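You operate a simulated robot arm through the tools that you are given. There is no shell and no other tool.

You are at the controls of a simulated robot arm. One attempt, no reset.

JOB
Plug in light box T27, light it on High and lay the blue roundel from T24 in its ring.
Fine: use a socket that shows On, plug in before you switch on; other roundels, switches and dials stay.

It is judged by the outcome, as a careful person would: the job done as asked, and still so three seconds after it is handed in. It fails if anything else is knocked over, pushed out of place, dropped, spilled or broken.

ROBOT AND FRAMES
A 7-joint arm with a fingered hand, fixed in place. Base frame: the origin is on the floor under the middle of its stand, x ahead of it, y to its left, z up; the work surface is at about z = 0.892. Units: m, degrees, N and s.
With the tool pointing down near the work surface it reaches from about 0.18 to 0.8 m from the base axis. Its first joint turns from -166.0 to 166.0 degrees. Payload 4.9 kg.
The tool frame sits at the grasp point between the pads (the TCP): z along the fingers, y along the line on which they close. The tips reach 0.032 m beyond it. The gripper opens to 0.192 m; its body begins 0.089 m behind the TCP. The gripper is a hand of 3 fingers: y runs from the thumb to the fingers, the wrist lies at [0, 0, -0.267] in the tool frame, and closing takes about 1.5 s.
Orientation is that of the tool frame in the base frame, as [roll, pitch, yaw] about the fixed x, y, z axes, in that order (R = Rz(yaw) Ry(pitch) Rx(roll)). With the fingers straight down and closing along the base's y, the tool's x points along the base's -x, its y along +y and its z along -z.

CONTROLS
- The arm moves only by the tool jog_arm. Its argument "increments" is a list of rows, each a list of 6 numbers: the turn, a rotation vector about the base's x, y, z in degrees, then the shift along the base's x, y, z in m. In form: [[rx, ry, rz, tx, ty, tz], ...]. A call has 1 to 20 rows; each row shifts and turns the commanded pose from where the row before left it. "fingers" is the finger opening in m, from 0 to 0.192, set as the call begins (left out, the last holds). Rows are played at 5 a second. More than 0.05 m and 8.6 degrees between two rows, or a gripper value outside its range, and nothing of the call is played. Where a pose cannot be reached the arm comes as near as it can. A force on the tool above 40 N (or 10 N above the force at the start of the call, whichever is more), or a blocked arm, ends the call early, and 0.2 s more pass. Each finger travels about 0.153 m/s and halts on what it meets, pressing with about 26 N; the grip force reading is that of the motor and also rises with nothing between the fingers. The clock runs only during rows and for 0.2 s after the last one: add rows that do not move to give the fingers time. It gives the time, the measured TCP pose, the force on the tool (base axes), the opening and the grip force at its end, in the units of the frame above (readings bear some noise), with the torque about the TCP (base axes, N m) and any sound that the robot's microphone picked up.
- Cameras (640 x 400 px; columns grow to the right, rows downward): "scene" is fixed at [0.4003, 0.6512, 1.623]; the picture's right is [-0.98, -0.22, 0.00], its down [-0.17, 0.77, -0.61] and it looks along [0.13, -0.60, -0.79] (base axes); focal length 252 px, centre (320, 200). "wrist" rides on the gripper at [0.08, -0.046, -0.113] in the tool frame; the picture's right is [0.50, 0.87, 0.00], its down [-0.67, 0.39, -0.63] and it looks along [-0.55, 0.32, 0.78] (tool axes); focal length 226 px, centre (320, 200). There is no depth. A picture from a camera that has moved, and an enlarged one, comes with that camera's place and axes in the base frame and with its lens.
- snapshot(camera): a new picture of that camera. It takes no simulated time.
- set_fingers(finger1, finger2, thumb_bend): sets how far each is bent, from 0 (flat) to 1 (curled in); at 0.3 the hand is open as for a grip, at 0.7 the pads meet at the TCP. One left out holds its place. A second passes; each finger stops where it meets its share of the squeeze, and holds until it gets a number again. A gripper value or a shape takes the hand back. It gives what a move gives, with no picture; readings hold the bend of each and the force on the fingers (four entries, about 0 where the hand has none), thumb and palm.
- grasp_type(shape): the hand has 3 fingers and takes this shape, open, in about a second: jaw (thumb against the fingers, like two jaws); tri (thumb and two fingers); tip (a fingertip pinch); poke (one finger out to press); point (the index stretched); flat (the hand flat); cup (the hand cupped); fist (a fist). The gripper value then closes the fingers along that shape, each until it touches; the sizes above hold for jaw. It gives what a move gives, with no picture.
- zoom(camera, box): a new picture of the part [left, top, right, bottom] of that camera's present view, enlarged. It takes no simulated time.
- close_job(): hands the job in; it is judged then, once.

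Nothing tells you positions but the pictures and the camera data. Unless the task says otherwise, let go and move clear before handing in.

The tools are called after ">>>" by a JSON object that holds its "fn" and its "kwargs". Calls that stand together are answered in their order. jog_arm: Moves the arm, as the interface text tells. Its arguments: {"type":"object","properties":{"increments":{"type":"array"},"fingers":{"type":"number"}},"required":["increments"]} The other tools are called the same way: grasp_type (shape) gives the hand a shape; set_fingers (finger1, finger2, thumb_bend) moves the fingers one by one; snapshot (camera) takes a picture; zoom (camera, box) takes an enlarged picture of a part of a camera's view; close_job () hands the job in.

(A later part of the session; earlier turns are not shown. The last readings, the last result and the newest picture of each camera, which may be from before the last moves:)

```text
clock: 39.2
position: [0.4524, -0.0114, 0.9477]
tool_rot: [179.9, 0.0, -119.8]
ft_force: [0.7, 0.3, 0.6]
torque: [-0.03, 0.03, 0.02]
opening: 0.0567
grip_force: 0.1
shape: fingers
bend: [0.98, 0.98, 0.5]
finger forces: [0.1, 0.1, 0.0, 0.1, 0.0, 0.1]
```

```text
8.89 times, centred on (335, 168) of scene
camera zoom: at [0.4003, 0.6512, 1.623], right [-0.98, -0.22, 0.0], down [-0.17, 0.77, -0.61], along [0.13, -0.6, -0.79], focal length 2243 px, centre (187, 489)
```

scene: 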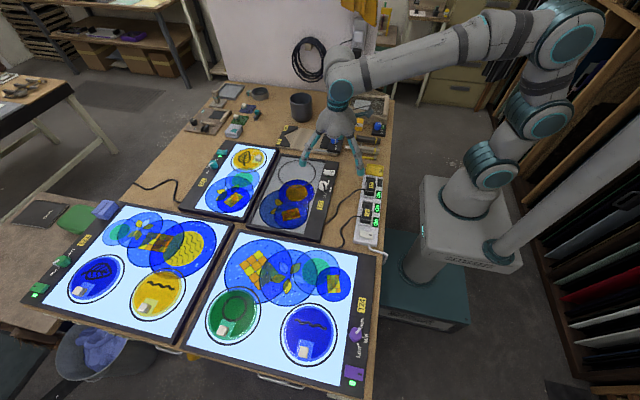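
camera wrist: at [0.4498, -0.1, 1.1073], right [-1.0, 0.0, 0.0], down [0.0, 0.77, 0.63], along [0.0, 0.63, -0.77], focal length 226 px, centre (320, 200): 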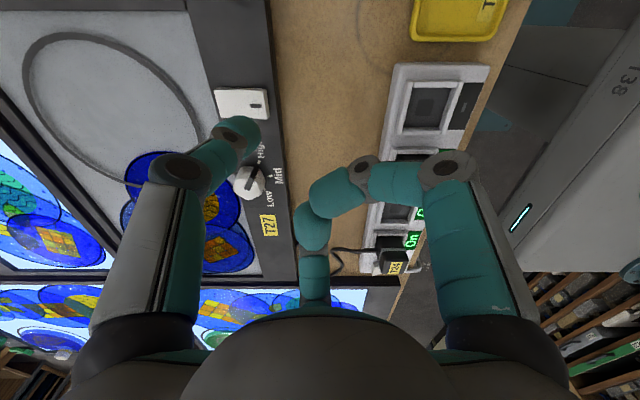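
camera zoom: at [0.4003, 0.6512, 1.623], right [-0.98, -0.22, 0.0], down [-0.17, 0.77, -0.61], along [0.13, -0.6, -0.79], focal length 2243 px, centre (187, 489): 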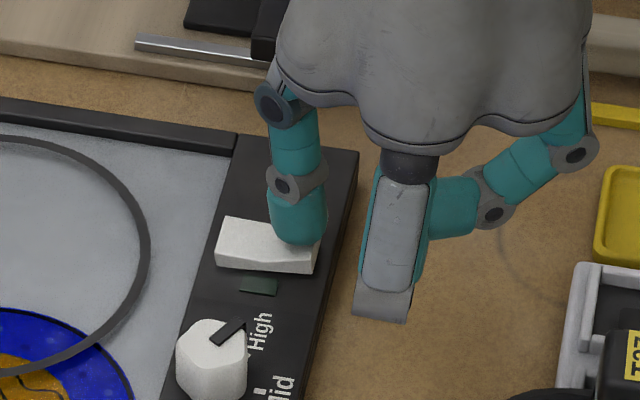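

No contact yet, and the tip is just above the rocker. I'll continue in 2 mm steps.

>>> {"fn": "jog_arm", "kwargs": {"increments": [[0, 0, 0, 0, 0, -0.002], [0, 0, 0, 0, 0, -0.002], [0, 0, 0, 0, 0, -0.002], [0, 0, 0, 0, 0, 0]]}}

>>> {"fn": "zoom", "kwargs": {"camera": "scene", "box": [310, 145, 360, 190]}}

```text
clock: 40.2
position: [0.4527, -0.0101, 0.9435]
tool_rot: [-179.9, 0.1, -119.9]
ft_force: [-3.2, -3.2, 17.1]
torque: [-0.57, -0.8, -0.27]
opening: 0.0559
grip_force: 8.7
shape: fingers
bend: [0.98, 0.98, 0.5]
finger forces: [0.0, 0.1, 0.1, 0.1, 17.0, 0.0]
```

```text
8.89 times, centred on (335, 168) of scene
camera zoom: at [0.4003, 0.6512, 1.623], right [-0.98, -0.22, 0.0], down [-0.17, 0.77, -0.61], along [0.13, -0.6, -0.79], focal length 2243 px, centre (187, 489)
```

zoom: 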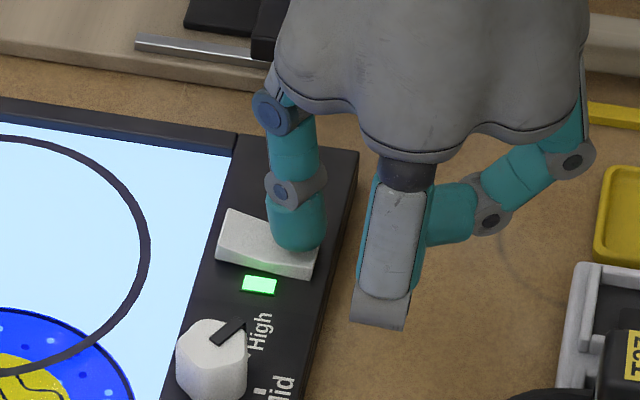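

The rocker flipped, its LED is green and T27 is lit, so the plug is live too. I'll lift off and confirm it stays lit on High.

>>> {"fn": "jog_arm", "kwargs": {"increments": [[0, 0, 0, 0, 0, 0.01], [0, 0, 0, 0, 0, 0.03], [0, 0, 0, 0, 0, 0.04], [0, 0, 0, 0, 0, 0.04], [0, 0, 0, 0, 0, 0]]}}

>>> {"fn": "snapshot", "kwargs": {"camera": "scene"}}

>>> {"fn": "zoom", "kwargs": {"camera": "scene", "box": [260, 150, 390, 250]}}

>>> {"fn": "zoom", "kwargs": {"camera": "scene", "box": [270, 290, 350, 380]}}

```text
clock: 41.4
position: [0.453, -0.0111, 1.0617]
tool_rot: [179.9, 0.1, -119.9]
ft_force: [-0.1, 0.5, -0.4]
torque: [-0.05, 0.01, -0.01]
opening: 0.0568
grip_force: 0.0
shape: fingers
bend: [0.98, 0.98, 0.5]
finger forces: [0.0, 0.0, 0.1, 0.0, 0.1, 0.0]
```

```text
taken
```

scene: 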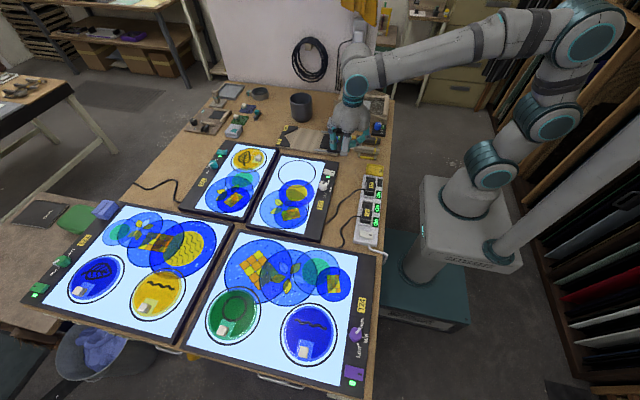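

```text
4.00 times, centred on (325, 200) of scene
camera zoom: at [0.4003, 0.6512, 1.623], right [-0.98, -0.22, 0.0], down [-0.17, 0.77, -0.61], along [0.13, -0.6, -0.79], focal length 1009 px, centre (300, 200)
```

zoom: 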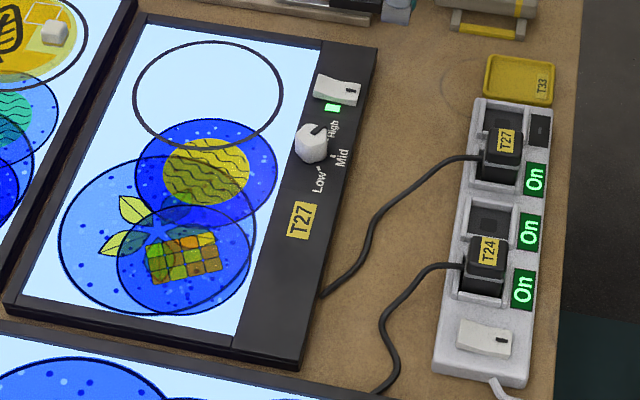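

```text
4.44 times, centred on (310, 335) of scene
camera zoom: at [0.4003, 0.6512, 1.623], right [-0.98, -0.22, 0.0], down [-0.17, 0.77, -0.61], along [0.13, -0.6, -0.79], focal length 1121 px, centre (364, -400)
```

zoom: 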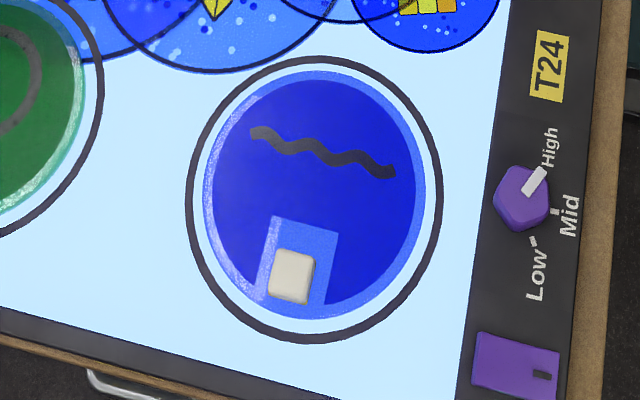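

T27 is plugged in and lit on High, and the strip, dial and other switches look right. Next I'll reset the hand to an open tip grip and travel over T24's blue roundel, keeping this yaw.

>>> {"fn": "grasp_type", "kwargs": {"shape": "tip"}}

>>> {"fn": "jog_arm", "kwargs": {"increments": [[0, 0, 0, 0, 0.02, 0.03], [0, 0, 0, 0, 0.04, 0.02], [0, 0, 0, 0, 0.045, 0], [0, 0, 0, 0, 0.045, 0], [0, 0, 0, 0, 0.045, 0], [0, 0, 0, 0, 0.045, 0], [0, 0, 0, 0, 0.045, 0], [0, 0, 0, 0, 0.045, 0], [0, 0, 0, 0, 0.045, 0], [0, 0, 0, 0, 0.045, 0], [0, 0, 0, 0.003, 0.045, 0], [0, 0, 0, 0.003, 0.045, 0], [0, 0, 0, 0, 0.03, -0.02], [0, 0, 0, 0, 0, -0.02], [0, 0, 0, 0, 0, 0]]}}

>>> {"fn": "snapshot", "kwargs": {"camera": "wrist"}}

>>> {"fn": "zoom", "kwargs": {"camera": "wrist", "box": [220, 60, 420, 220]}}

>>> {"fn": "snapshot", "kwargs": {"camera": "scene"}}

```text
clock: 42.3
position: [0.453, -0.0103, 1.0629]
tool_rot: [179.8, 0.0, -119.9]
ft_force: [-0.1, -0.7, 0.6]
torque: [-0.01, 0.03, -0.03]
opening: 0.1917
grip_force: 0.0
shape: tip
bend: [0.3, 0.3, 0.3]
finger forces: [0.0, 0.1, 0.1, 0.0, 0.0, 0.1]
```

```text
clock: 45.5
position: [0.4572, 0.5312, 1.0736]
tool_rot: [179.9, 0.1, -119.9]
ft_force: [-0.1, -0.3, -0.1]
torque: [-0.01, 0.0, 0.0]
opening: 0.192
grip_force: 0.1
shape: tip
bend: [0.3, 0.3, 0.3]
finger forces: [0.0, 0.0, 0.0, 0.1, 0.0, 0.0]
```

```text
taken
camera wrist: at [0.4579, 0.4389, 1.1857], right [-1.0, 0.0, 0.0], down [0.0, 0.77, 0.63], along [0.0, 0.63, -0.77], focal length 226 px, centre (320, 200)
```

wrist: 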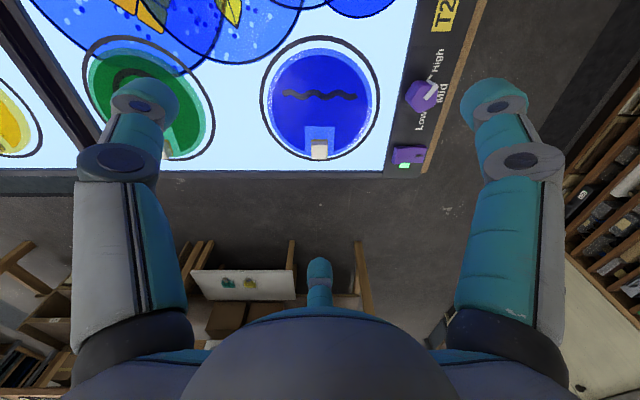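

```text
2.50 times, centred on (320, 140) of wrist
camera zoom: at [0.4579, 0.4389, 1.1857], right [-1.0, 0.0, 0.0], down [0.0, 0.77, 0.63], along [0.0, 0.63, -0.77], focal length 565 px, centre (320, 350)
```

zoom: 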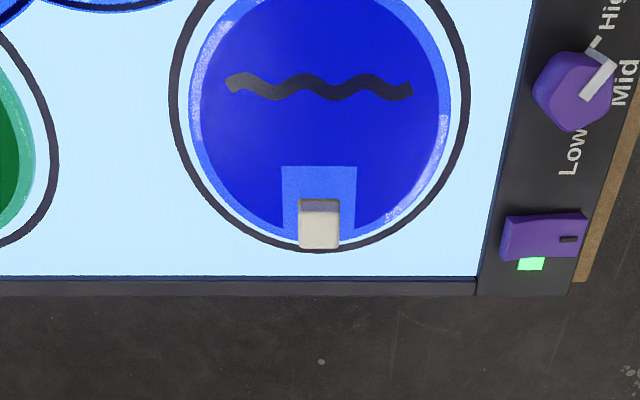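

```text
taken
```

scene: 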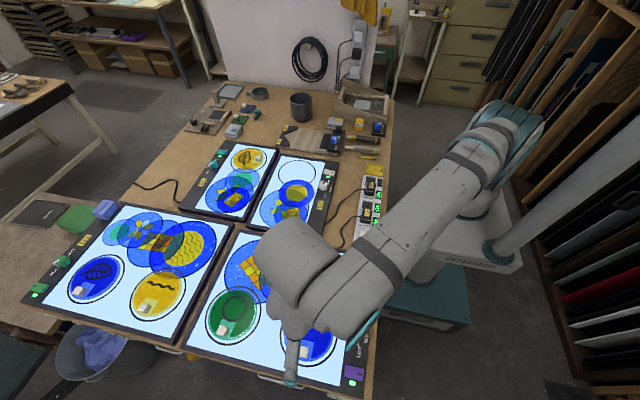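

I see the blue roundel with its whitish knob at about (0.458, 0.577), knob top near z 0.917. I'll measure the roundel's centre relative to the knob.

>>> {"fn": "zoom", "kwargs": {"camera": "wrist", "box": [240, 20, 400, 180]}}

```text
2.50 times, centred on (320, 100) of wrist
camera zoom: at [0.4579, 0.4389, 1.1857], right [-1.0, 0.0, 0.0], down [0.0, 0.77, 0.63], along [0.0, 0.63, -0.77], focal length 565 px, centre (320, 450)
```

zoom: 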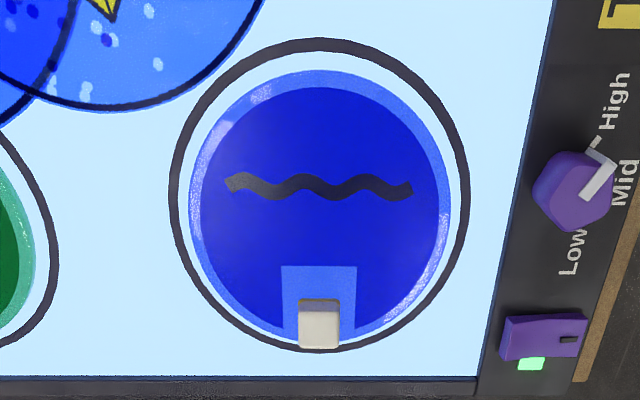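

The roundel, about 124 mm across, is centred at (0.458, 0.527) in a 142 mm ring, and its knob is 0.0495 m toward +y. I'll turn the hand back to yaw 180 so no finger hangs over the box frame, and centre it above the knob.

>>> {"fn": "jog_arm", "kwargs": {"increments": [[0, 0, -7.5, 0, 0.005, 0], [0, 0, -7.5, 0, 0.005, 0], [0, 0, -7.5, 0, 0.005, 0], [0, 0, -7.5, 0, 0.005, 0], [0, 0, -7.5, 0, 0.005, 0], [0, 0, -7.5, 0, 0.005, 0], [0, 0, -7.5, 0.001, 0.008, 0], [0, 0, -7.5, 0, 0.007, -0.01], [0, 0, 0, 0, 0, -0.03], [0, 0, 0, 0, 0, 0], [0, 0, 0, 0, 0, 0]], "fingers": 0.1}}

>>> {"fn": "snapshot", "kwargs": {"camera": "wrist"}}

>>> {"fn": "zoom", "kwargs": {"camera": "wrist", "box": [240, 80, 400, 200]}}

>>> {"fn": "snapshot", "kwargs": {"camera": "scene"}}

```text
clock: 47.9
position: [0.4586, 0.5745, 1.0325]
tool_rot: [179.9, 0.0, 180.0]
ft_force: [0.0, -0.9, 0.2]
torque: [-0.01, 0.05, -0.05]
opening: 0.1005
grip_force: 0.0
shape: tip
bend: [0.35, 0.35, 0.7]
finger forces: [0.0, 0.0, 0.0, 0.0, 0.0, 0.0]
```

```text
taken
camera wrist: at [0.3784, 0.5293, 1.1448], right [-0.5, 0.87, 0.0], down [0.67, 0.39, 0.63], along [0.55, 0.32, -0.77], focal length 226 px, centre (320, 200)
```

wrist: 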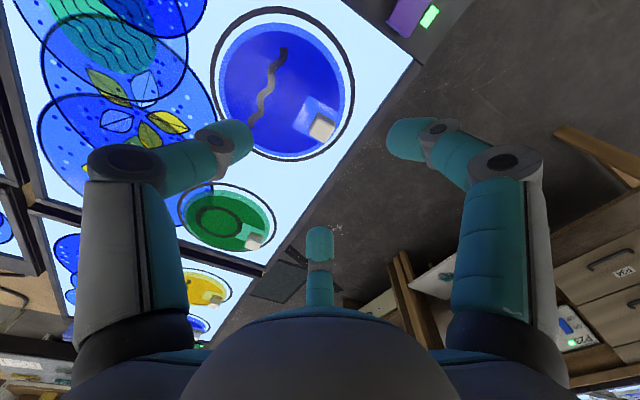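

```text
3.33 times, centred on (320, 140) of wrist
camera zoom: at [0.3784, 0.5293, 1.1448], right [-0.5, 0.87, 0.0], down [0.67, 0.39, 0.63], along [0.55, 0.32, -0.77], focal length 754 px, centre (320, 400)
```

zoom: 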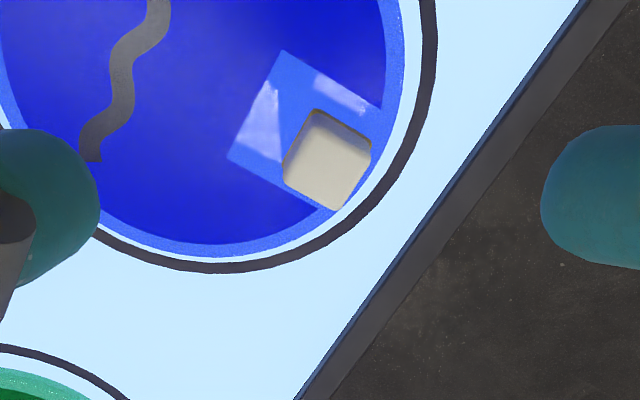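

```text
taken
```

scene: 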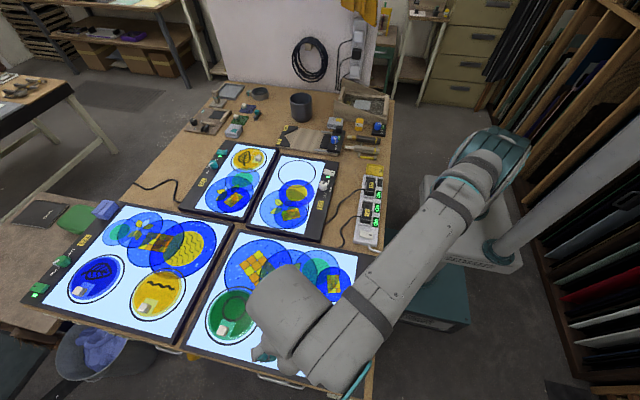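

The knob is at about (0.4577, 0.577), 2 mm from the tool axis. I'll correct that, narrow the fingers and lower to just above the knob.

>>> {"fn": "jog_arm", "kwargs": {"increments": [[0, 0, 0, -0.001, 0.0025, 0], [0, 0, 0, 0, 0, -0.025], [0, 0, 0, 0, 0, -0.025], [0, 0, 0, 0, 0, -0.02], [0, 0, 0, 0, 0, 0]], "fingers": 0.06}}

>>> {"fn": "zoom", "kwargs": {"camera": "wrist", "box": [230, 90, 410, 210]}}

>>> {"fn": "zoom", "kwargs": {"camera": "scene", "box": [230, 280, 390, 400]}}

```text
clock: 49.1
position: [0.4582, 0.576, 0.9614]
tool_rot: [179.9, 0.0, -179.9]
ft_force: [0.6, 0.1, -0.3]
torque: [0.0, -0.02, 0.02]
opening: 0.0602
grip_force: 0.1
shape: tip
bend: [0.47, 0.47, 0.7]
finger forces: [0.0, 0.1, 0.0, 0.1, 0.0, 0.0]
```

```text
3.33 times, centred on (320, 150) of wrist
camera zoom: at [0.3786, 0.5307, 1.0742], right [-0.5, 0.87, 0.0], down [0.67, 0.39, 0.63], along [0.55, 0.32, -0.77], focal length 754 px, centre (320, 367)
```

zoom: 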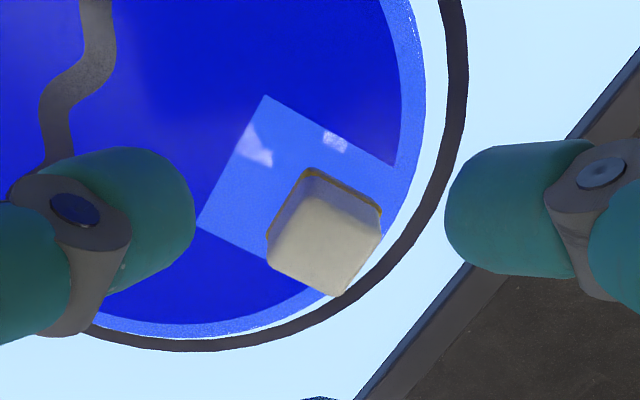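

```text
3.33 times, centred on (310, 340) of scene
camera zoom: at [0.4003, 0.6512, 1.623], right [-0.98, -0.22, 0.0], down [-0.17, 0.77, -0.61], along [0.13, -0.6, -0.79], focal length 841 px, centre (353, -267)
```

zoom: 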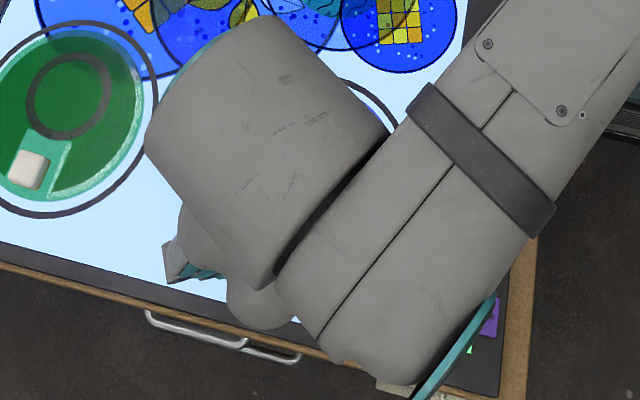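

The knob is centred within about 1 mm, with its top near z 0.913. I'll narrow the fingers a bit more and lower gently until the tips are around the knob.

>>> {"fn": "jog_arm", "kwargs": {"increments": [[0, 0, 0, -0.0005, 0.001, 0], [0, 0, 0, 0, 0, -0.008], [0, 0, 0, 0, 0, -0.008], [0, 0, 0, 0, 0, -0.004], [0, 0, 0, 0, 0, 0]], "fingers": 0.045}}

>>> {"fn": "zoom", "kwargs": {"camera": "wrist", "box": [230, 110, 410, 230]}}

```text
clock: 50.3
position: [0.4562, 0.5769, 0.9415]
tool_rot: [179.9, 0.0, -180.0]
ft_force: [0.5, -0.4, 0.7]
torque: [-0.05, 0.05, -0.01]
opening: 0.0453
grip_force: 0.1
shape: tip
bend: [0.78, 0.78, 0.7]
finger forces: [0.0, 0.0, 0.1, 0.1, 0.0, 0.0]
```

```text
3.33 times, centred on (320, 170) of wrist
camera zoom: at [0.3779, 0.5322, 1.0542], right [-0.5, 0.87, 0.0], down [0.67, 0.39, 0.63], along [0.55, 0.32, -0.77], focal length 754 px, centre (320, 300)
```

zoom: 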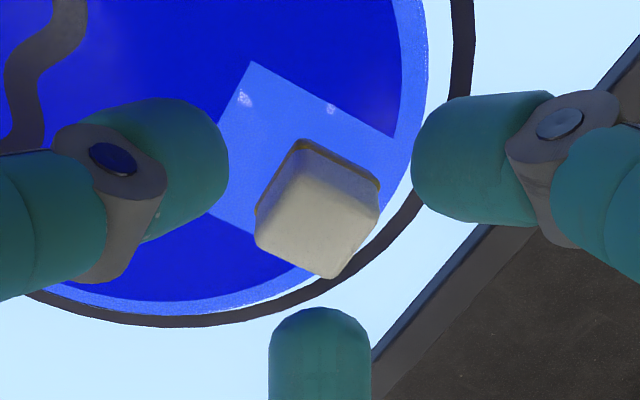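

The knob is right on the axis with its top near z 0.914. I'll lower another 7 mm while watching for contact, then close.

>>> {"fn": "jog_arm", "kwargs": {"increments": [[0, 0, 0, 0, 0, -0.003], [0, 0, 0, 0, 0, -0.002], [0, 0, 0, 0, 0, -0.002], [0, 0, 0, 0, 0, 0]]}}

>>> {"fn": "zoom", "kwargs": {"camera": "wrist", "box": [230, 110, 410, 230]}}

```text
clock: 51.3
position: [0.4557, 0.5771, 0.9348]
tool_rot: [180.0, 0.0, -179.8]
ft_force: [0.3, -0.9, -0.2]
torque: [0.0, 0.02, -0.01]
opening: 0.0452
grip_force: 0.2
shape: tip
bend: [0.78, 0.78, 0.7]
finger forces: [0.1, 0.0, 0.1, 0.1, 0.1, 0.0]
```

```text
3.33 times, centred on (320, 170) of wrist
camera zoom: at [0.3782, 0.5317, 1.0474], right [-0.5, 0.87, 0.0], down [0.67, 0.39, 0.63], along [0.55, 0.32, -0.77], focal length 754 px, centre (320, 300)
```

zoom: 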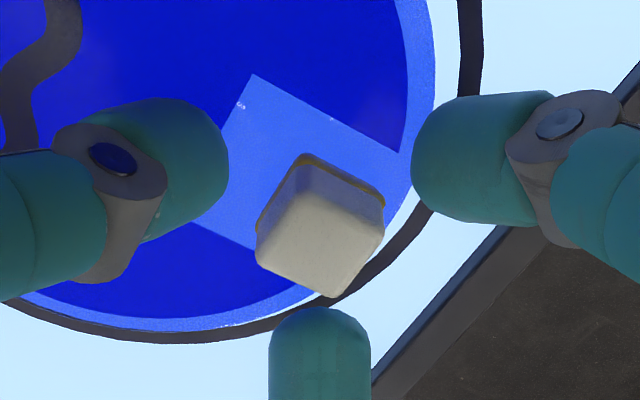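

No contact, and the knob top is 20 mm below the TCP as it was for the dial grip. I'll drop 1.5 mm more and close.

>>> {"fn": "jog_arm", "kwargs": {"increments": [[0, 0, 0, 0, 0, -0.0015], [0, 0, 0, 0, 0, 0]]}}

>>> {"fn": "jog_arm", "kwargs": {"increments": [[0, 0, 0, 0, 0, 0], [0, 0, 0, 0, 0, 0], [0, 0, 0, 0, 0, 0], [0, 0, 0, 0, 0, 0]], "fingers": 0.0}}

>>> {"fn": "zoom", "kwargs": {"camera": "wrist", "box": [230, 90, 410, 230]}}

```text
clock: 51.9
position: [0.4551, 0.5777, 0.9336]
tool_rot: [180.0, 0.0, -179.9]
ft_force: [-0.1, -0.2, -0.6]
torque: [-0.03, -0.01, 0.04]
opening: 0.0451
grip_force: 0.1
shape: tip
bend: [0.78, 0.78, 0.7]
finger forces: [0.1, 0.1, 0.1, 0.0, 0.0, 0.1]
```

```text
clock: 52.9
position: [0.4568, 0.5779, 0.9339]
tool_rot: [179.9, 0.0, -179.9]
ft_force: [0.6, 0.2, -0.6]
torque: [0.0, 0.02, -0.01]
opening: 0.019
grip_force: 25.9
shape: tip
bend: [0.75, 0.75, 0.7]
finger forces: [20.6, 20.5, 0.1, 0.0, 22.3, 0.0]
```

```text
2.86 times, centred on (320, 160) of wrist
camera zoom: at [0.3782, 0.5318, 1.046], right [-0.5, 0.87, 0.0], down [0.67, 0.39, 0.63], along [0.55, 0.32, -0.77], focal length 646 px, centre (320, 314)
```

zoom: 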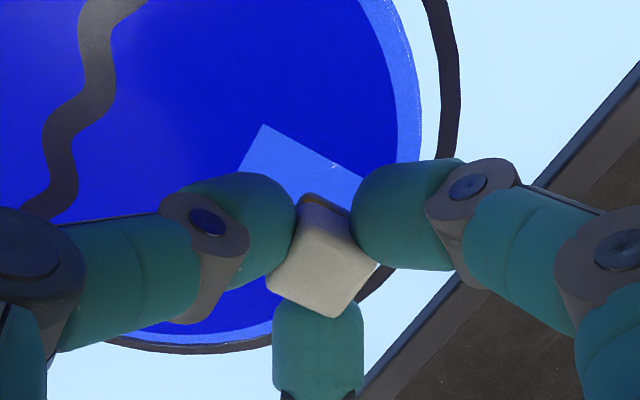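

All three fingers hold the knob at about 20 N each. I'll lift slowly a few centimetres and check whether the roundel stays level.

>>> {"fn": "jog_arm", "kwargs": {"increments": [[0, 0, 0, 0, 0, 0.003], [0, 0, 0, 0, 0, 0.004], [0, 0, 0, 0, 0, 0.006], [0, 0, 0, 0, 0, 0.007], [0, 0, 0, 0, 0, 0]]}}

>>> {"fn": "snapshot", "kwargs": {"camera": "wrist"}}

>>> {"fn": "snapshot", "kwargs": {"camera": "scene"}}

```text
clock: 54.1
position: [0.457, 0.577, 0.9524]
tool_rot: [179.8, 0.0, -179.9]
ft_force: [0.3, 0.2, -1.0]
torque: [0.08, 0.02, 0.0]
opening: 0.0193
grip_force: 26.1
shape: tip
bend: [0.75, 0.75, 0.7]
finger forces: [20.8, 20.6, 0.0, 0.0, 22.2, 0.0]
```

```text
taken
camera wrist: at [0.3786, 0.5315, 1.0652], right [-0.5, 0.87, 0.0], down [0.67, 0.39, 0.63], along [0.55, 0.32, -0.77], focal length 226 px, centre (320, 200)
```

wrist: 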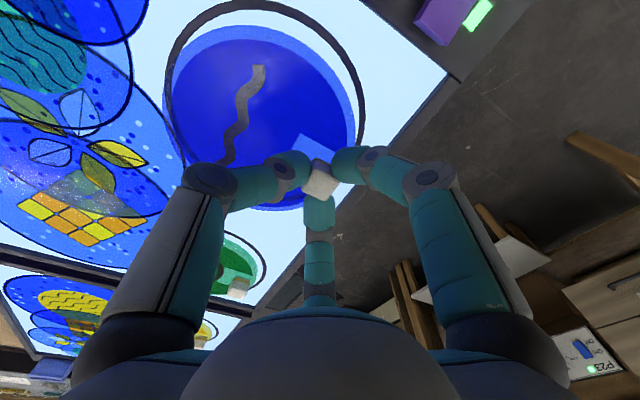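

```text
taken
```

scene: 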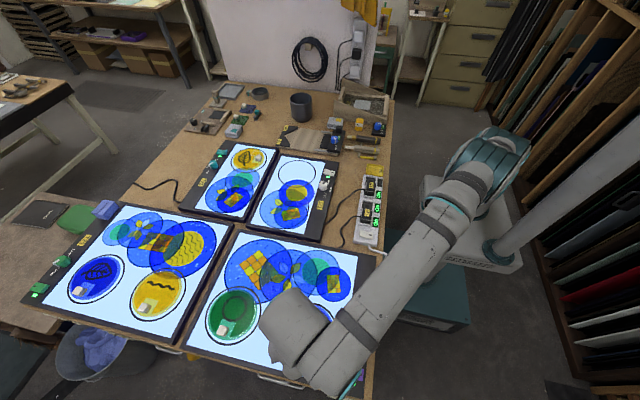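

The roundel lifted cleanly and stays level. I'll raise it well clear and carry it smoothly toward T27's ring, stopping at a hover.

>>> {"fn": "jog_arm", "kwargs": {"increments": [[0, 0, 0, 0, 0, 0.015], [0, 0, 0, 0, 0, 0.025], [0, 0, 0, 0, 0, 0.025], [0, 0, 0, 0, 0, 0.025], [0, 0, 0, 0, 0, 0]]}}

>>> {"fn": "snapshot", "kwargs": {"camera": "wrist"}}

>>> {"fn": "jog_arm", "kwargs": {"increments": [[0, 0, 0, 0.004, -0.015, 0], [0, 0, 0, 0.007, -0.025, 0], [0, 0, 0, 0.011, -0.034, 0], [0, 0, 0, 0.011, -0.034, 0], [0, 0, 0, 0.011, -0.034, 0], [0, 0, 0, 0.011, -0.034, 0], [0, 0, 0, 0.011, -0.034, 0], [0, 0, 0, 0.011, -0.034, 0], [0, 0, 0, 0.011, -0.034, 0], [0, 0, 0, 0.011, -0.034, 0], [0, 0, 0, 0.011, -0.034, 0], [0, 0, 0, 0.011, -0.034, 0], [0, 0, 0, 0.011, -0.034, 0], [0, 0, 0, 0.011, -0.034, 0], [0, 0, 0, 0.011, -0.034, 0], [0, 0, 0, 0.011, -0.034, 0], [0, 0, 0, 0.008, -0.02, 0], [0, 0, 0, 0, 0, 0]]}}

>>> {"fn": "snapshot", "kwargs": {"camera": "wrist"}}

>>> {"fn": "snapshot", "kwargs": {"camera": "scene"}}

```text
clock: 55.3
position: [0.4577, 0.5772, 1.0432]
tool_rot: [180.0, 0.0, -179.9]
ft_force: [-0.2, -0.1, -1.3]
torque: [0.05, 0.01, -0.03]
opening: 0.0193
grip_force: 26.0
shape: tip
bend: [0.75, 0.75, 0.7]
finger forces: [20.8, 20.7, 0.0, 0.0, 22.1, 0.0]
```

```text
taken
camera wrist: at [0.3785, 0.5323, 1.1555], right [-0.5, 0.87, 0.0], down [0.67, 0.39, 0.63], along [0.55, 0.32, -0.77], focal length 226 px, centre (320, 200)
```

wrist: 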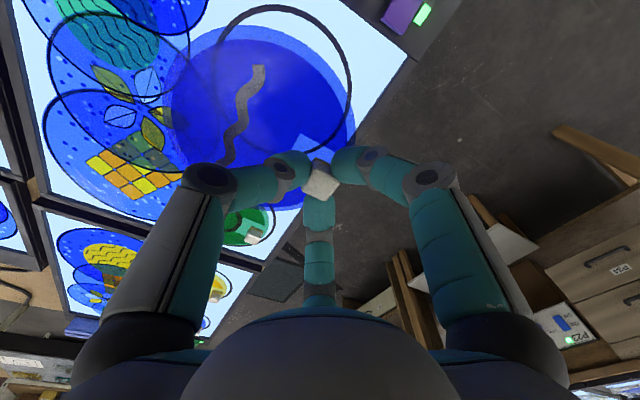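

```text
clock: 59.1
position: [0.6282, 0.0429, 1.0426]
tool_rot: [179.9, 0.0, -179.9]
ft_force: [0.4, -0.3, -1.0]
torque: [0.05, -0.01, 0.0]
opening: 0.019
grip_force: 25.6
shape: tip
bend: [0.75, 0.75, 0.7]
finger forces: [20.6, 20.6, 0.0, 0.0, 21.9, 0.0]
```

```text
taken
camera wrist: at [0.5503, -0.0022, 1.1551], right [-0.5, 0.87, 0.0], down [0.67, 0.39, 0.63], along [0.55, 0.32, -0.77], focal length 226 px, centre (320, 200)
```

wrist: 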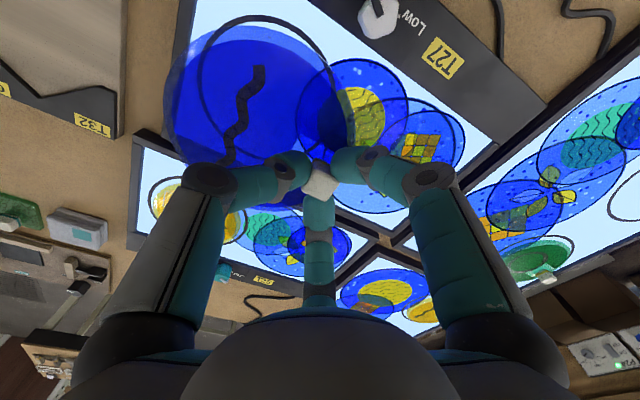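

```text
taken
```

scene: 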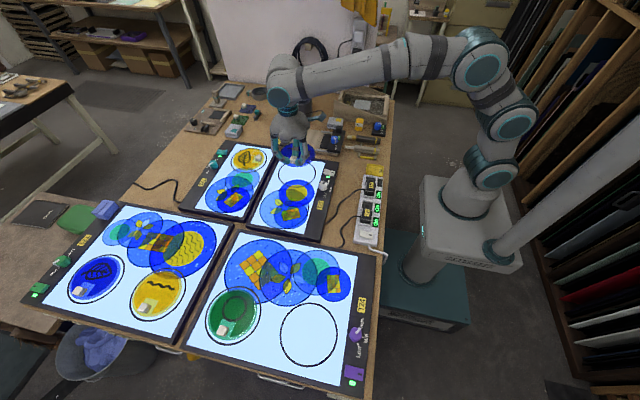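

The roundel is level and hovering over T27, and I can see the ring through the glass. I'll measure the ring's centre from here.

>>> {"fn": "zoom", "kwargs": {"camera": "wrist", "box": [150, 0, 390, 180]}}

>>> {"fn": "zoom", "kwargs": {"camera": "scene", "box": [250, 120, 350, 220]}}

```text
2.22 times, centred on (270, 90) of wrist
camera zoom: at [0.5503, -0.0022, 1.1551], right [-0.5, 0.87, 0.0], down [0.67, 0.39, 0.63], along [0.55, 0.32, -0.77], focal length 502 px, centre (431, 444)
```

zoom: 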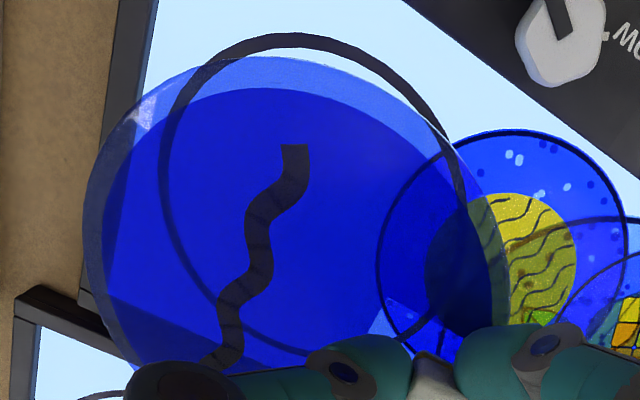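

```text
4.00 times, centred on (300, 170) of scene
camera zoom: at [0.4003, 0.6512, 1.623], right [-0.98, -0.22, 0.0], down [-0.17, 0.77, -0.61], along [0.13, -0.6, -0.79], focal length 1009 px, centre (400, 320)
```

zoom: 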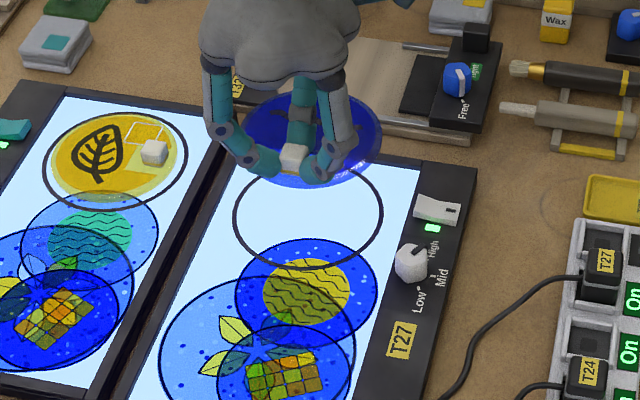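

The ring centre is about (0.640, -0.015) and the roundel's centre is about (0.628, -0.005). I'll shift (+0.012, -0.009), lower to about 2 cm above the glass and compare again with less parallax.

>>> {"fn": "jog_arm", "kwargs": {"increments": [[0, 0, 0, 0.006, -0.004, 0], [0, 0, 0, 0.006, -0.005, 0], [0, 0, 0, 0, 0, -0.02], [0, 0, 0, 0, 0, -0.025], [0, 0, 0, 0, 0, -0.025], [0, 0, 0, 0, 0, -0.01], [0, 0, 0, 0, 0, 0]]}}

>>> {"fn": "zoom", "kwargs": {"camera": "wrist", "box": [150, 0, 390, 180]}}

>>> {"fn": "zoom", "kwargs": {"camera": "scene", "box": [260, 140, 350, 210]}}

```text
clock: 60.7
position: [0.6414, 0.0329, 0.9633]
tool_rot: [179.8, 0.0, -179.9]
ft_force: [-0.5, 0.3, -0.6]
torque: [0.06, 0.04, 0.01]
opening: 0.0189
grip_force: 26.0
shape: tip
bend: [0.75, 0.75, 0.7]
finger forces: [20.5, 20.8, 0.1, 0.1, 21.8, 0.0]
```

```text
2.22 times, centred on (270, 90) of wrist
camera zoom: at [0.5631, -0.0131, 1.0754], right [-0.5, 0.87, 0.0], down [0.67, 0.39, 0.63], along [0.55, 0.32, -0.77], focal length 502 px, centre (431, 444)
```

zoom: 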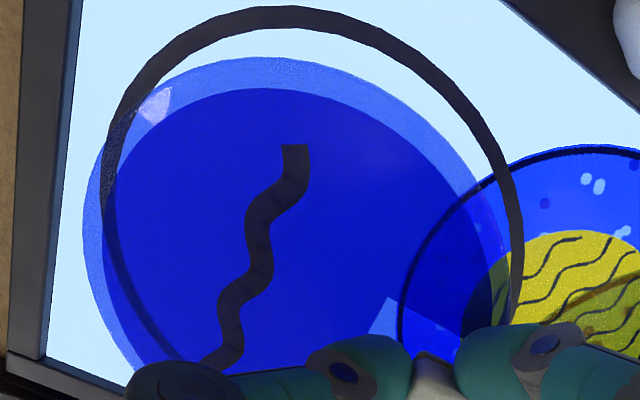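

```text
5.71 times, centred on (305, 175) of scene
camera zoom: at [0.4003, 0.6512, 1.623], right [-0.98, -0.22, 0.0], down [-0.17, 0.77, -0.61], along [0.13, -0.6, -0.79], focal length 1442 px, centre (406, 343)
```

zoom: 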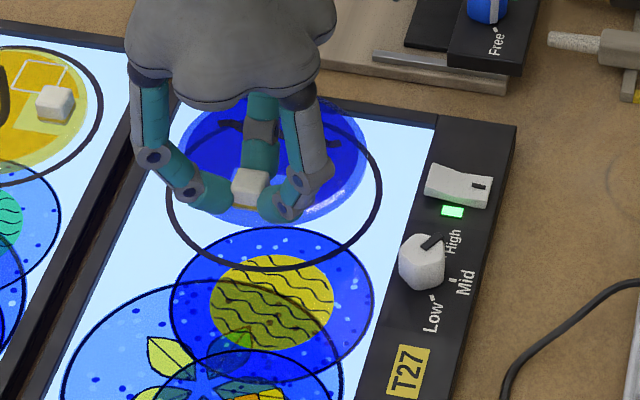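

The roundel's centre (0.6395, -0.0145) matches the ring's (0.640, -0.0135) within about 1 mm. I'll lower it to just above the glass and check again.

>>> {"fn": "jog_arm", "kwargs": {"increments": [[0, 0, 0, 0, 0.001, -0.008], [0, 0, 0, 0, 0, -0.008], [0, 0, 0, 0, 0, -0.005], [0, 0, 0, 0, 0, 0]]}}

>>> {"fn": "zoom", "kwargs": {"camera": "wrist", "box": [150, 0, 390, 180]}}

>>> {"fn": "zoom", "kwargs": {"camera": "scene", "box": [260, 140, 350, 210]}}

```text
clock: 61.7
position: [0.6421, 0.0346, 0.9423]
tool_rot: [179.9, 0.0, -179.9]
ft_force: [-0.6, 0.6, -1.3]
torque: [0.02, -0.02, 0.0]
opening: 0.0192
grip_force: 25.8
shape: tip
bend: [0.75, 0.75, 0.7]
finger forces: [20.6, 20.7, 0.0, 0.0, 21.7, 0.0]
```

```text
2.22 times, centred on (270, 90) of wrist
camera zoom: at [0.5637, -0.011, 1.0546], right [-0.5, 0.87, 0.0], down [0.67, 0.39, 0.63], along [0.55, 0.32, -0.77], focal length 502 px, centre (431, 444)
```

zoom: 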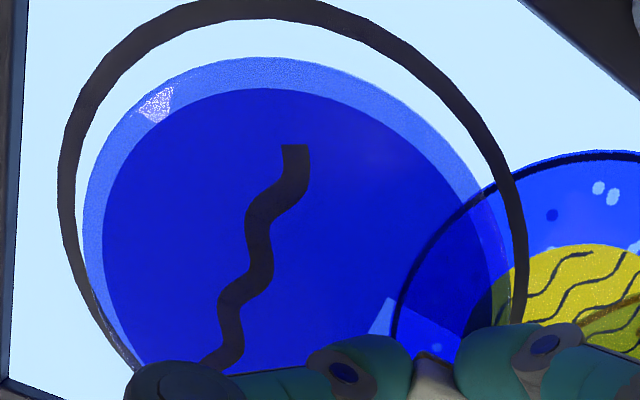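

```text
5.71 times, centred on (305, 175) of scene
camera zoom: at [0.4003, 0.6512, 1.623], right [-0.98, -0.22, 0.0], down [-0.17, 0.77, -0.61], along [0.13, -0.6, -0.79], focal length 1442 px, centre (406, 343)
```

zoom: 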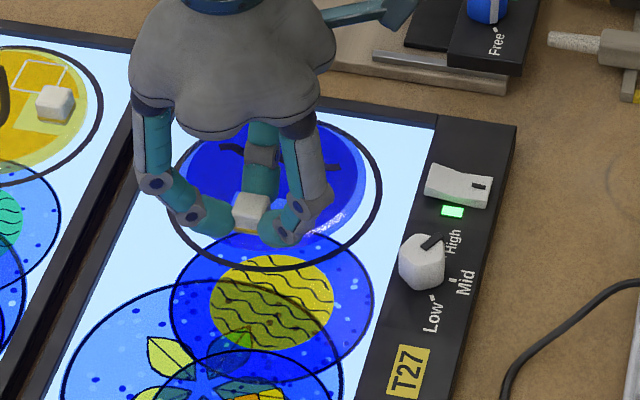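

The roundel sits inside the ring on all visible sides, a few millimetres above the glass. I'll lower it in small steps until it touches.

>>> {"fn": "jog_arm", "kwargs": {"increments": [[0, 0, 0, 0, 0, -0.003], [0, 0, 0, 0, 0, -0.002], [0, 0, 0, 0, 0, -0.0015], [0, 0, 0, 0, 0, 0]]}}

>>> {"fn": "zoom", "kwargs": {"camera": "wrist", "box": [150, 0, 390, 180]}}

>>> {"fn": "zoom", "kwargs": {"camera": "scene", "box": [260, 140, 350, 210]}}

```text
clock: 62.7
position: [0.6424, 0.0332, 0.9358]
tool_rot: [180.0, 0.0, -179.9]
ft_force: [-0.9, -0.3, -0.1]
torque: [0.04, 0.01, 0.02]
opening: 0.0189
grip_force: 25.7
shape: tip
bend: [0.75, 0.75, 0.7]
finger forces: [20.6, 20.7, 0.1, 0.1, 21.8, 0.0]
```

```text
2.22 times, centred on (270, 90) of wrist
camera zoom: at [0.5637, -0.0116, 1.0482], right [-0.5, 0.87, 0.0], down [0.67, 0.39, 0.63], along [0.55, 0.32, -0.77], focal length 502 px, centre (431, 444)
```

zoom: 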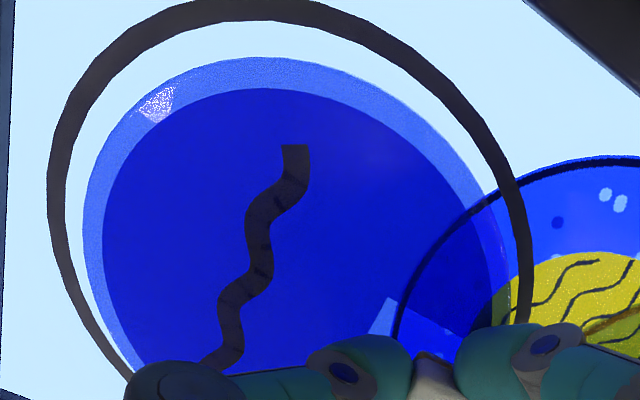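

```text
5.71 times, centred on (305, 175) of scene
camera zoom: at [0.4003, 0.6512, 1.623], right [-0.98, -0.22, 0.0], down [-0.17, 0.77, -0.61], along [0.13, -0.6, -0.79], focal length 1442 px, centre (406, 343)
```

zoom: 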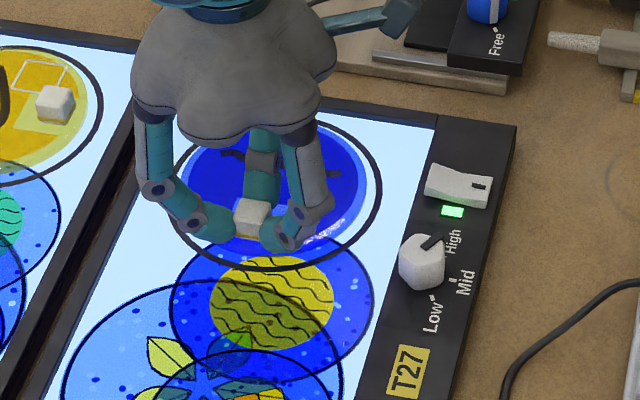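

The roundel is centred in the ring within about 1.5 mm and nearly touching. I'll take the last couple of millimetres, feeling for contact.

>>> {"fn": "jog_arm", "kwargs": {"increments": [[0, 0, 0, 0, 0, -0.001], [0, 0, 0, 0, 0, -0.001], [0, 0, 0, 0, 0, 0]]}}

```text
clock: 63.5
position: [0.6415, 0.0327, 0.9358]
tool_rot: [179.9, 0.0, -180.0]
ft_force: [0.0, 0.2, 0.0]
torque: [0.0, -0.04, 0.02]
opening: 0.0194
grip_force: 25.9
shape: tip
bend: [0.75, 0.75, 0.7]
finger forces: [20.5, 20.6, 0.1, 0.0, 21.9, 0.1]
```

The weight reading has gone to about 0, so it may just be touching. I'll lower slightly more to confirm contact.

>>> {"fn": "jog_arm", "kwargs": {"increments": [[0, 0, 0, 0, 0, -0.001], [0, 0, 0, 0, 0, 0]]}}

>>> {"fn": "zoom", "kwargs": {"camera": "scene", "box": [270, 150, 330, 200]}}

```text
clock: 64.1
position: [0.6434, 0.0326, 0.9325]
tool_rot: [179.9, 0.1, -179.8]
ft_force: [1.1, 0.1, -1.7]
torque: [0.0, 0.03, 0.01]
opening: 0.0192
grip_force: 26.0
shape: tip
bend: [0.75, 0.75, 0.7]
finger forces: [20.6, 20.5, 0.0, 0.0, 22.3, 0.0]
```

```text
8.00 times, centred on (300, 175) of scene
camera zoom: at [0.4003, 0.6512, 1.623], right [-0.98, -0.22, 0.0], down [-0.17, 0.77, -0.61], along [0.13, -0.6, -0.79], focal length 2018 px, centre (480, 400)
```

zoom: 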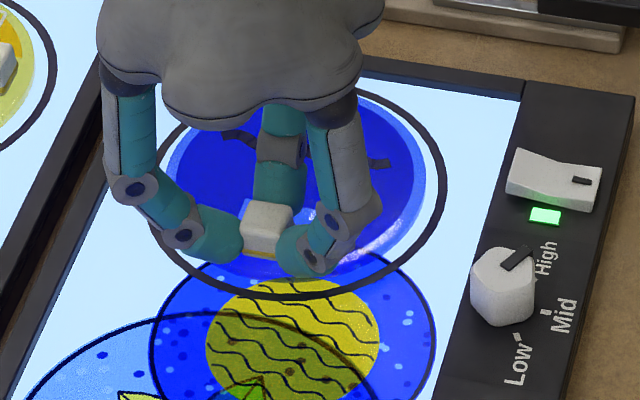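

There's no firm contact yet and the roundel's shadow gap is small. I'll continue in 1 mm steps.

>>> {"fn": "jog_arm", "kwargs": {"increments": [[0, 0, 0, 0, 0, -0.001], [0, 0, 0, 0, 0, 0]]}}

>>> {"fn": "jog_arm", "kwargs": {"increments": [[0, 0, 0, 0, 0, -0.001], [0, 0, 0, 0, 0, 0]]}}

```text
clock: 64.7
position: [0.6423, 0.0334, 0.9336]
tool_rot: [179.8, 0.0, -179.9]
ft_force: [-0.3, -0.5, 1.4]
torque: [-0.01, 0.01, 0.0]
opening: 0.0191
grip_force: 26.2
shape: tip
bend: [0.75, 0.75, 0.7]
finger forces: [20.6, 20.5, 0.1, 0.1, 22.8, 0.0]
```

```text
clock: 65.3
position: [0.6417, 0.033, 0.932]
tool_rot: [179.9, 0.0, -179.8]
ft_force: [-2.3, -1.6, 7.8]
torque: [-0.05, 0.05, 0.0]
opening: 0.019
grip_force: 26.2
shape: tip
bend: [0.75, 0.75, 0.69]
finger forces: [22.1, 21.2, 0.0, 0.0, 24.4, 0.0]
```

There is contact at about 8 N, so the roundel is down on the glass. I'll ease up 1 mm and open the fingers gently.

>>> {"fn": "jog_arm", "kwargs": {"increments": [[0, 0, 0, 0, 0, 0.001], [0, 0, 0, 0, 0, 0]]}}

>>> {"fn": "jog_arm", "kwargs": {"increments": [[0, 0, 0, 0, 0, 0], [0, 0, 0, 0, 0, 0], [0, 0, 0, 0, 0, 0]], "fingers": 0.045}}

>>> {"fn": "zoom", "kwargs": {"camera": "wrist", "box": [130, 0, 410, 220]}}

>>> {"fn": "zoom", "kwargs": {"camera": "scene", "box": [260, 140, 350, 210]}}

```text
clock: 65.9
position: [0.6416, 0.0348, 0.9321]
tool_rot: [179.9, -0.1, -180.0]
ft_force: [1.1, 0.2, 2.3]
torque: [-0.05, -0.05, 0.02]
opening: 0.0192
grip_force: 25.7
shape: tip
bend: [0.75, 0.75, 0.69]
finger forces: [21.0, 21.7, 0.0, 0.0, 23.6, 0.0]
```

```text
clock: 66.7
position: [0.6416, 0.0339, 0.9308]
tool_rot: [179.8, 0.0, -179.9]
ft_force: [0.2, 0.1, 0.6]
torque: [0.01, 0.0, 0.01]
opening: 0.0446
grip_force: 0.2
shape: tip
bend: [0.78, 0.78, 0.7]
finger forces: [0.0, 0.1, 0.1, 0.0, 0.0, 0.0]
```

```text
1.82 times, centred on (270, 110) of wrist
camera zoom: at [0.5632, -0.0116, 1.0447], right [-0.5, 0.87, 0.0], down [0.67, 0.39, 0.63], along [0.55, 0.32, -0.77], focal length 411 px, centre (411, 364)
```

zoom: 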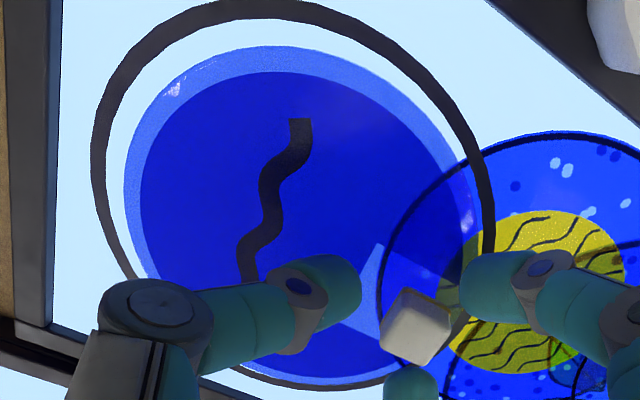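

```text
5.71 times, centred on (305, 175) of scene
camera zoom: at [0.4003, 0.6512, 1.623], right [-0.98, -0.22, 0.0], down [-0.17, 0.77, -0.61], along [0.13, -0.6, -0.79], focal length 1442 px, centre (406, 343)
```

zoom: 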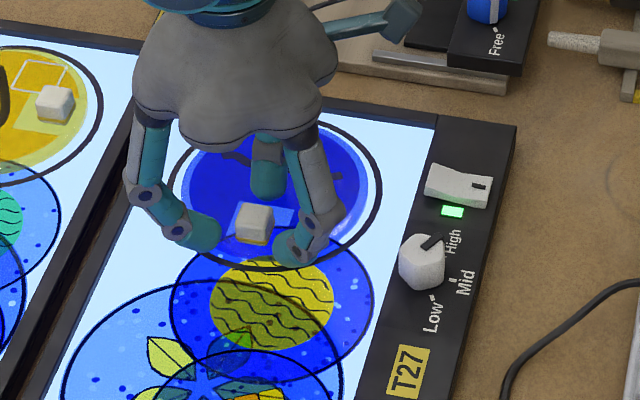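

The roundel is released and lies in the ring. I'll rise straight up, retreat and inspect the whole scene.

>>> {"fn": "jog_arm", "kwargs": {"increments": [[0, 0, 0, 0, 0, 0.01], [0, 0, 0, 0, 0, 0.02], [0, 0, 0, 0, 0, 0.04], [0, 0, 0, 0, 0, 0.045], [0, 0, 0, 0, 0, 0.045], [0, 0, 0, 0, 0, 0.045], [0, 0, 0, -0.02, -0.04, 0.02], [0, 0, 0, -0.02, -0.045, 0], [0, 0, 0, -0.02, -0.045, 0], [0, 0, 0, 0, -0.03, 0], [0, 0, 0, 0, 0, 0]]}}

>>> {"fn": "snapshot", "kwargs": {"camera": "scene"}}

>>> {"fn": "zoom", "kwargs": {"camera": "scene", "box": [250, 140, 350, 220]}}

>>> {"fn": "snapshot", "kwargs": {"camera": "wrist"}}

>>> {"fn": "zoom", "kwargs": {"camera": "scene", "box": [310, 140, 400, 260]}}

>>> {"fn": "zoom", "kwargs": {"camera": "scene", "box": [180, 225, 400, 400]}}

```text
clock: 69.1
position: [0.5793, -0.1265, 1.156]
tool_rot: [179.8, 0.0, -179.8]
ft_force: [-0.4, 0.3, -0.2]
torque: [0.02, 0.0, 0.02]
opening: 0.0446
grip_force: 0.1
shape: tip
bend: [0.78, 0.78, 0.7]
finger forces: [0.1, 0.0, 0.0, 0.0, 0.0, 0.1]
```

```text
taken
```

scene: 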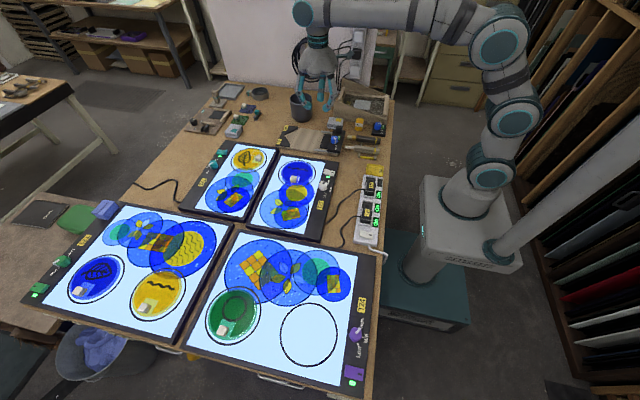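

```text
5.00 times, centred on (300, 180) of scene
camera zoom: at [0.4003, 0.6512, 1.623], right [-0.98, -0.22, 0.0], down [-0.17, 0.77, -0.61], along [0.13, -0.6, -0.79], focal length 1262 px, centre (420, 300)
```

zoom: 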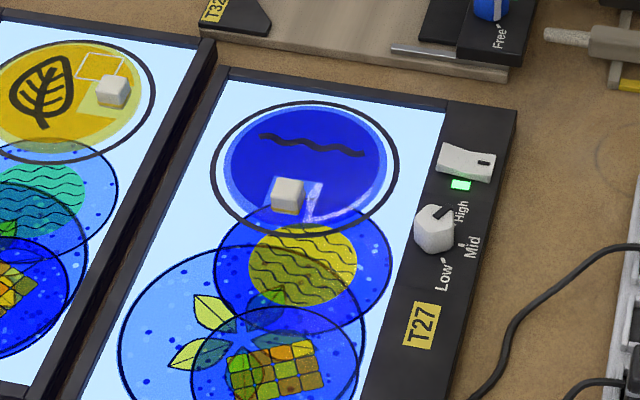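

```text
taken
camera wrist: at [0.5014, -0.1723, 1.2694], right [-0.5, 0.87, 0.0], down [0.67, 0.39, 0.63], along [0.55, 0.32, -0.77], focal length 226 px, centre (320, 200)
```

wrist: 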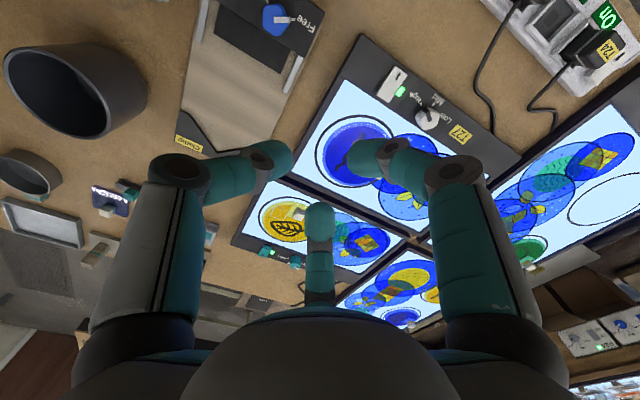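

```text
3.33 times, centred on (355, 200) of scene
camera zoom: at [0.4003, 0.6512, 1.623], right [-0.98, -0.22, 0.0], down [-0.17, 0.77, -0.61], along [0.13, -0.6, -0.79], focal length 841 px, centre (203, 200)
```

zoom: 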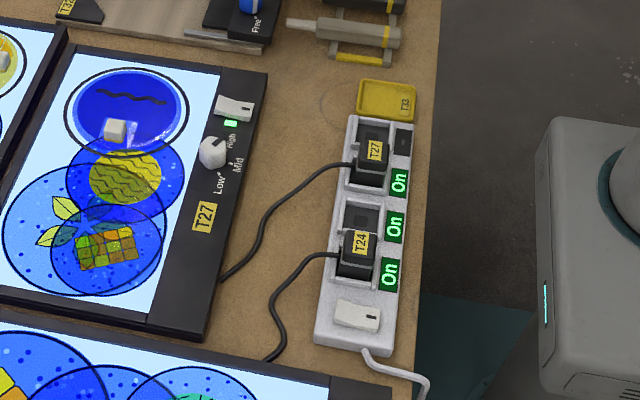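

```text
2.29 times, centred on (290, 312) of scene
camera zoom: at [0.4003, 0.6512, 1.623], right [-0.98, -0.22, 0.0], down [-0.17, 0.77, -0.61], along [0.13, -0.6, -0.79], focal length 577 px, centre (389, -57)
```

zoom: 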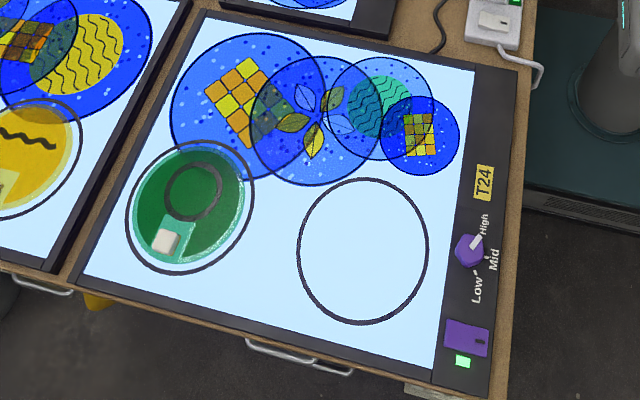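

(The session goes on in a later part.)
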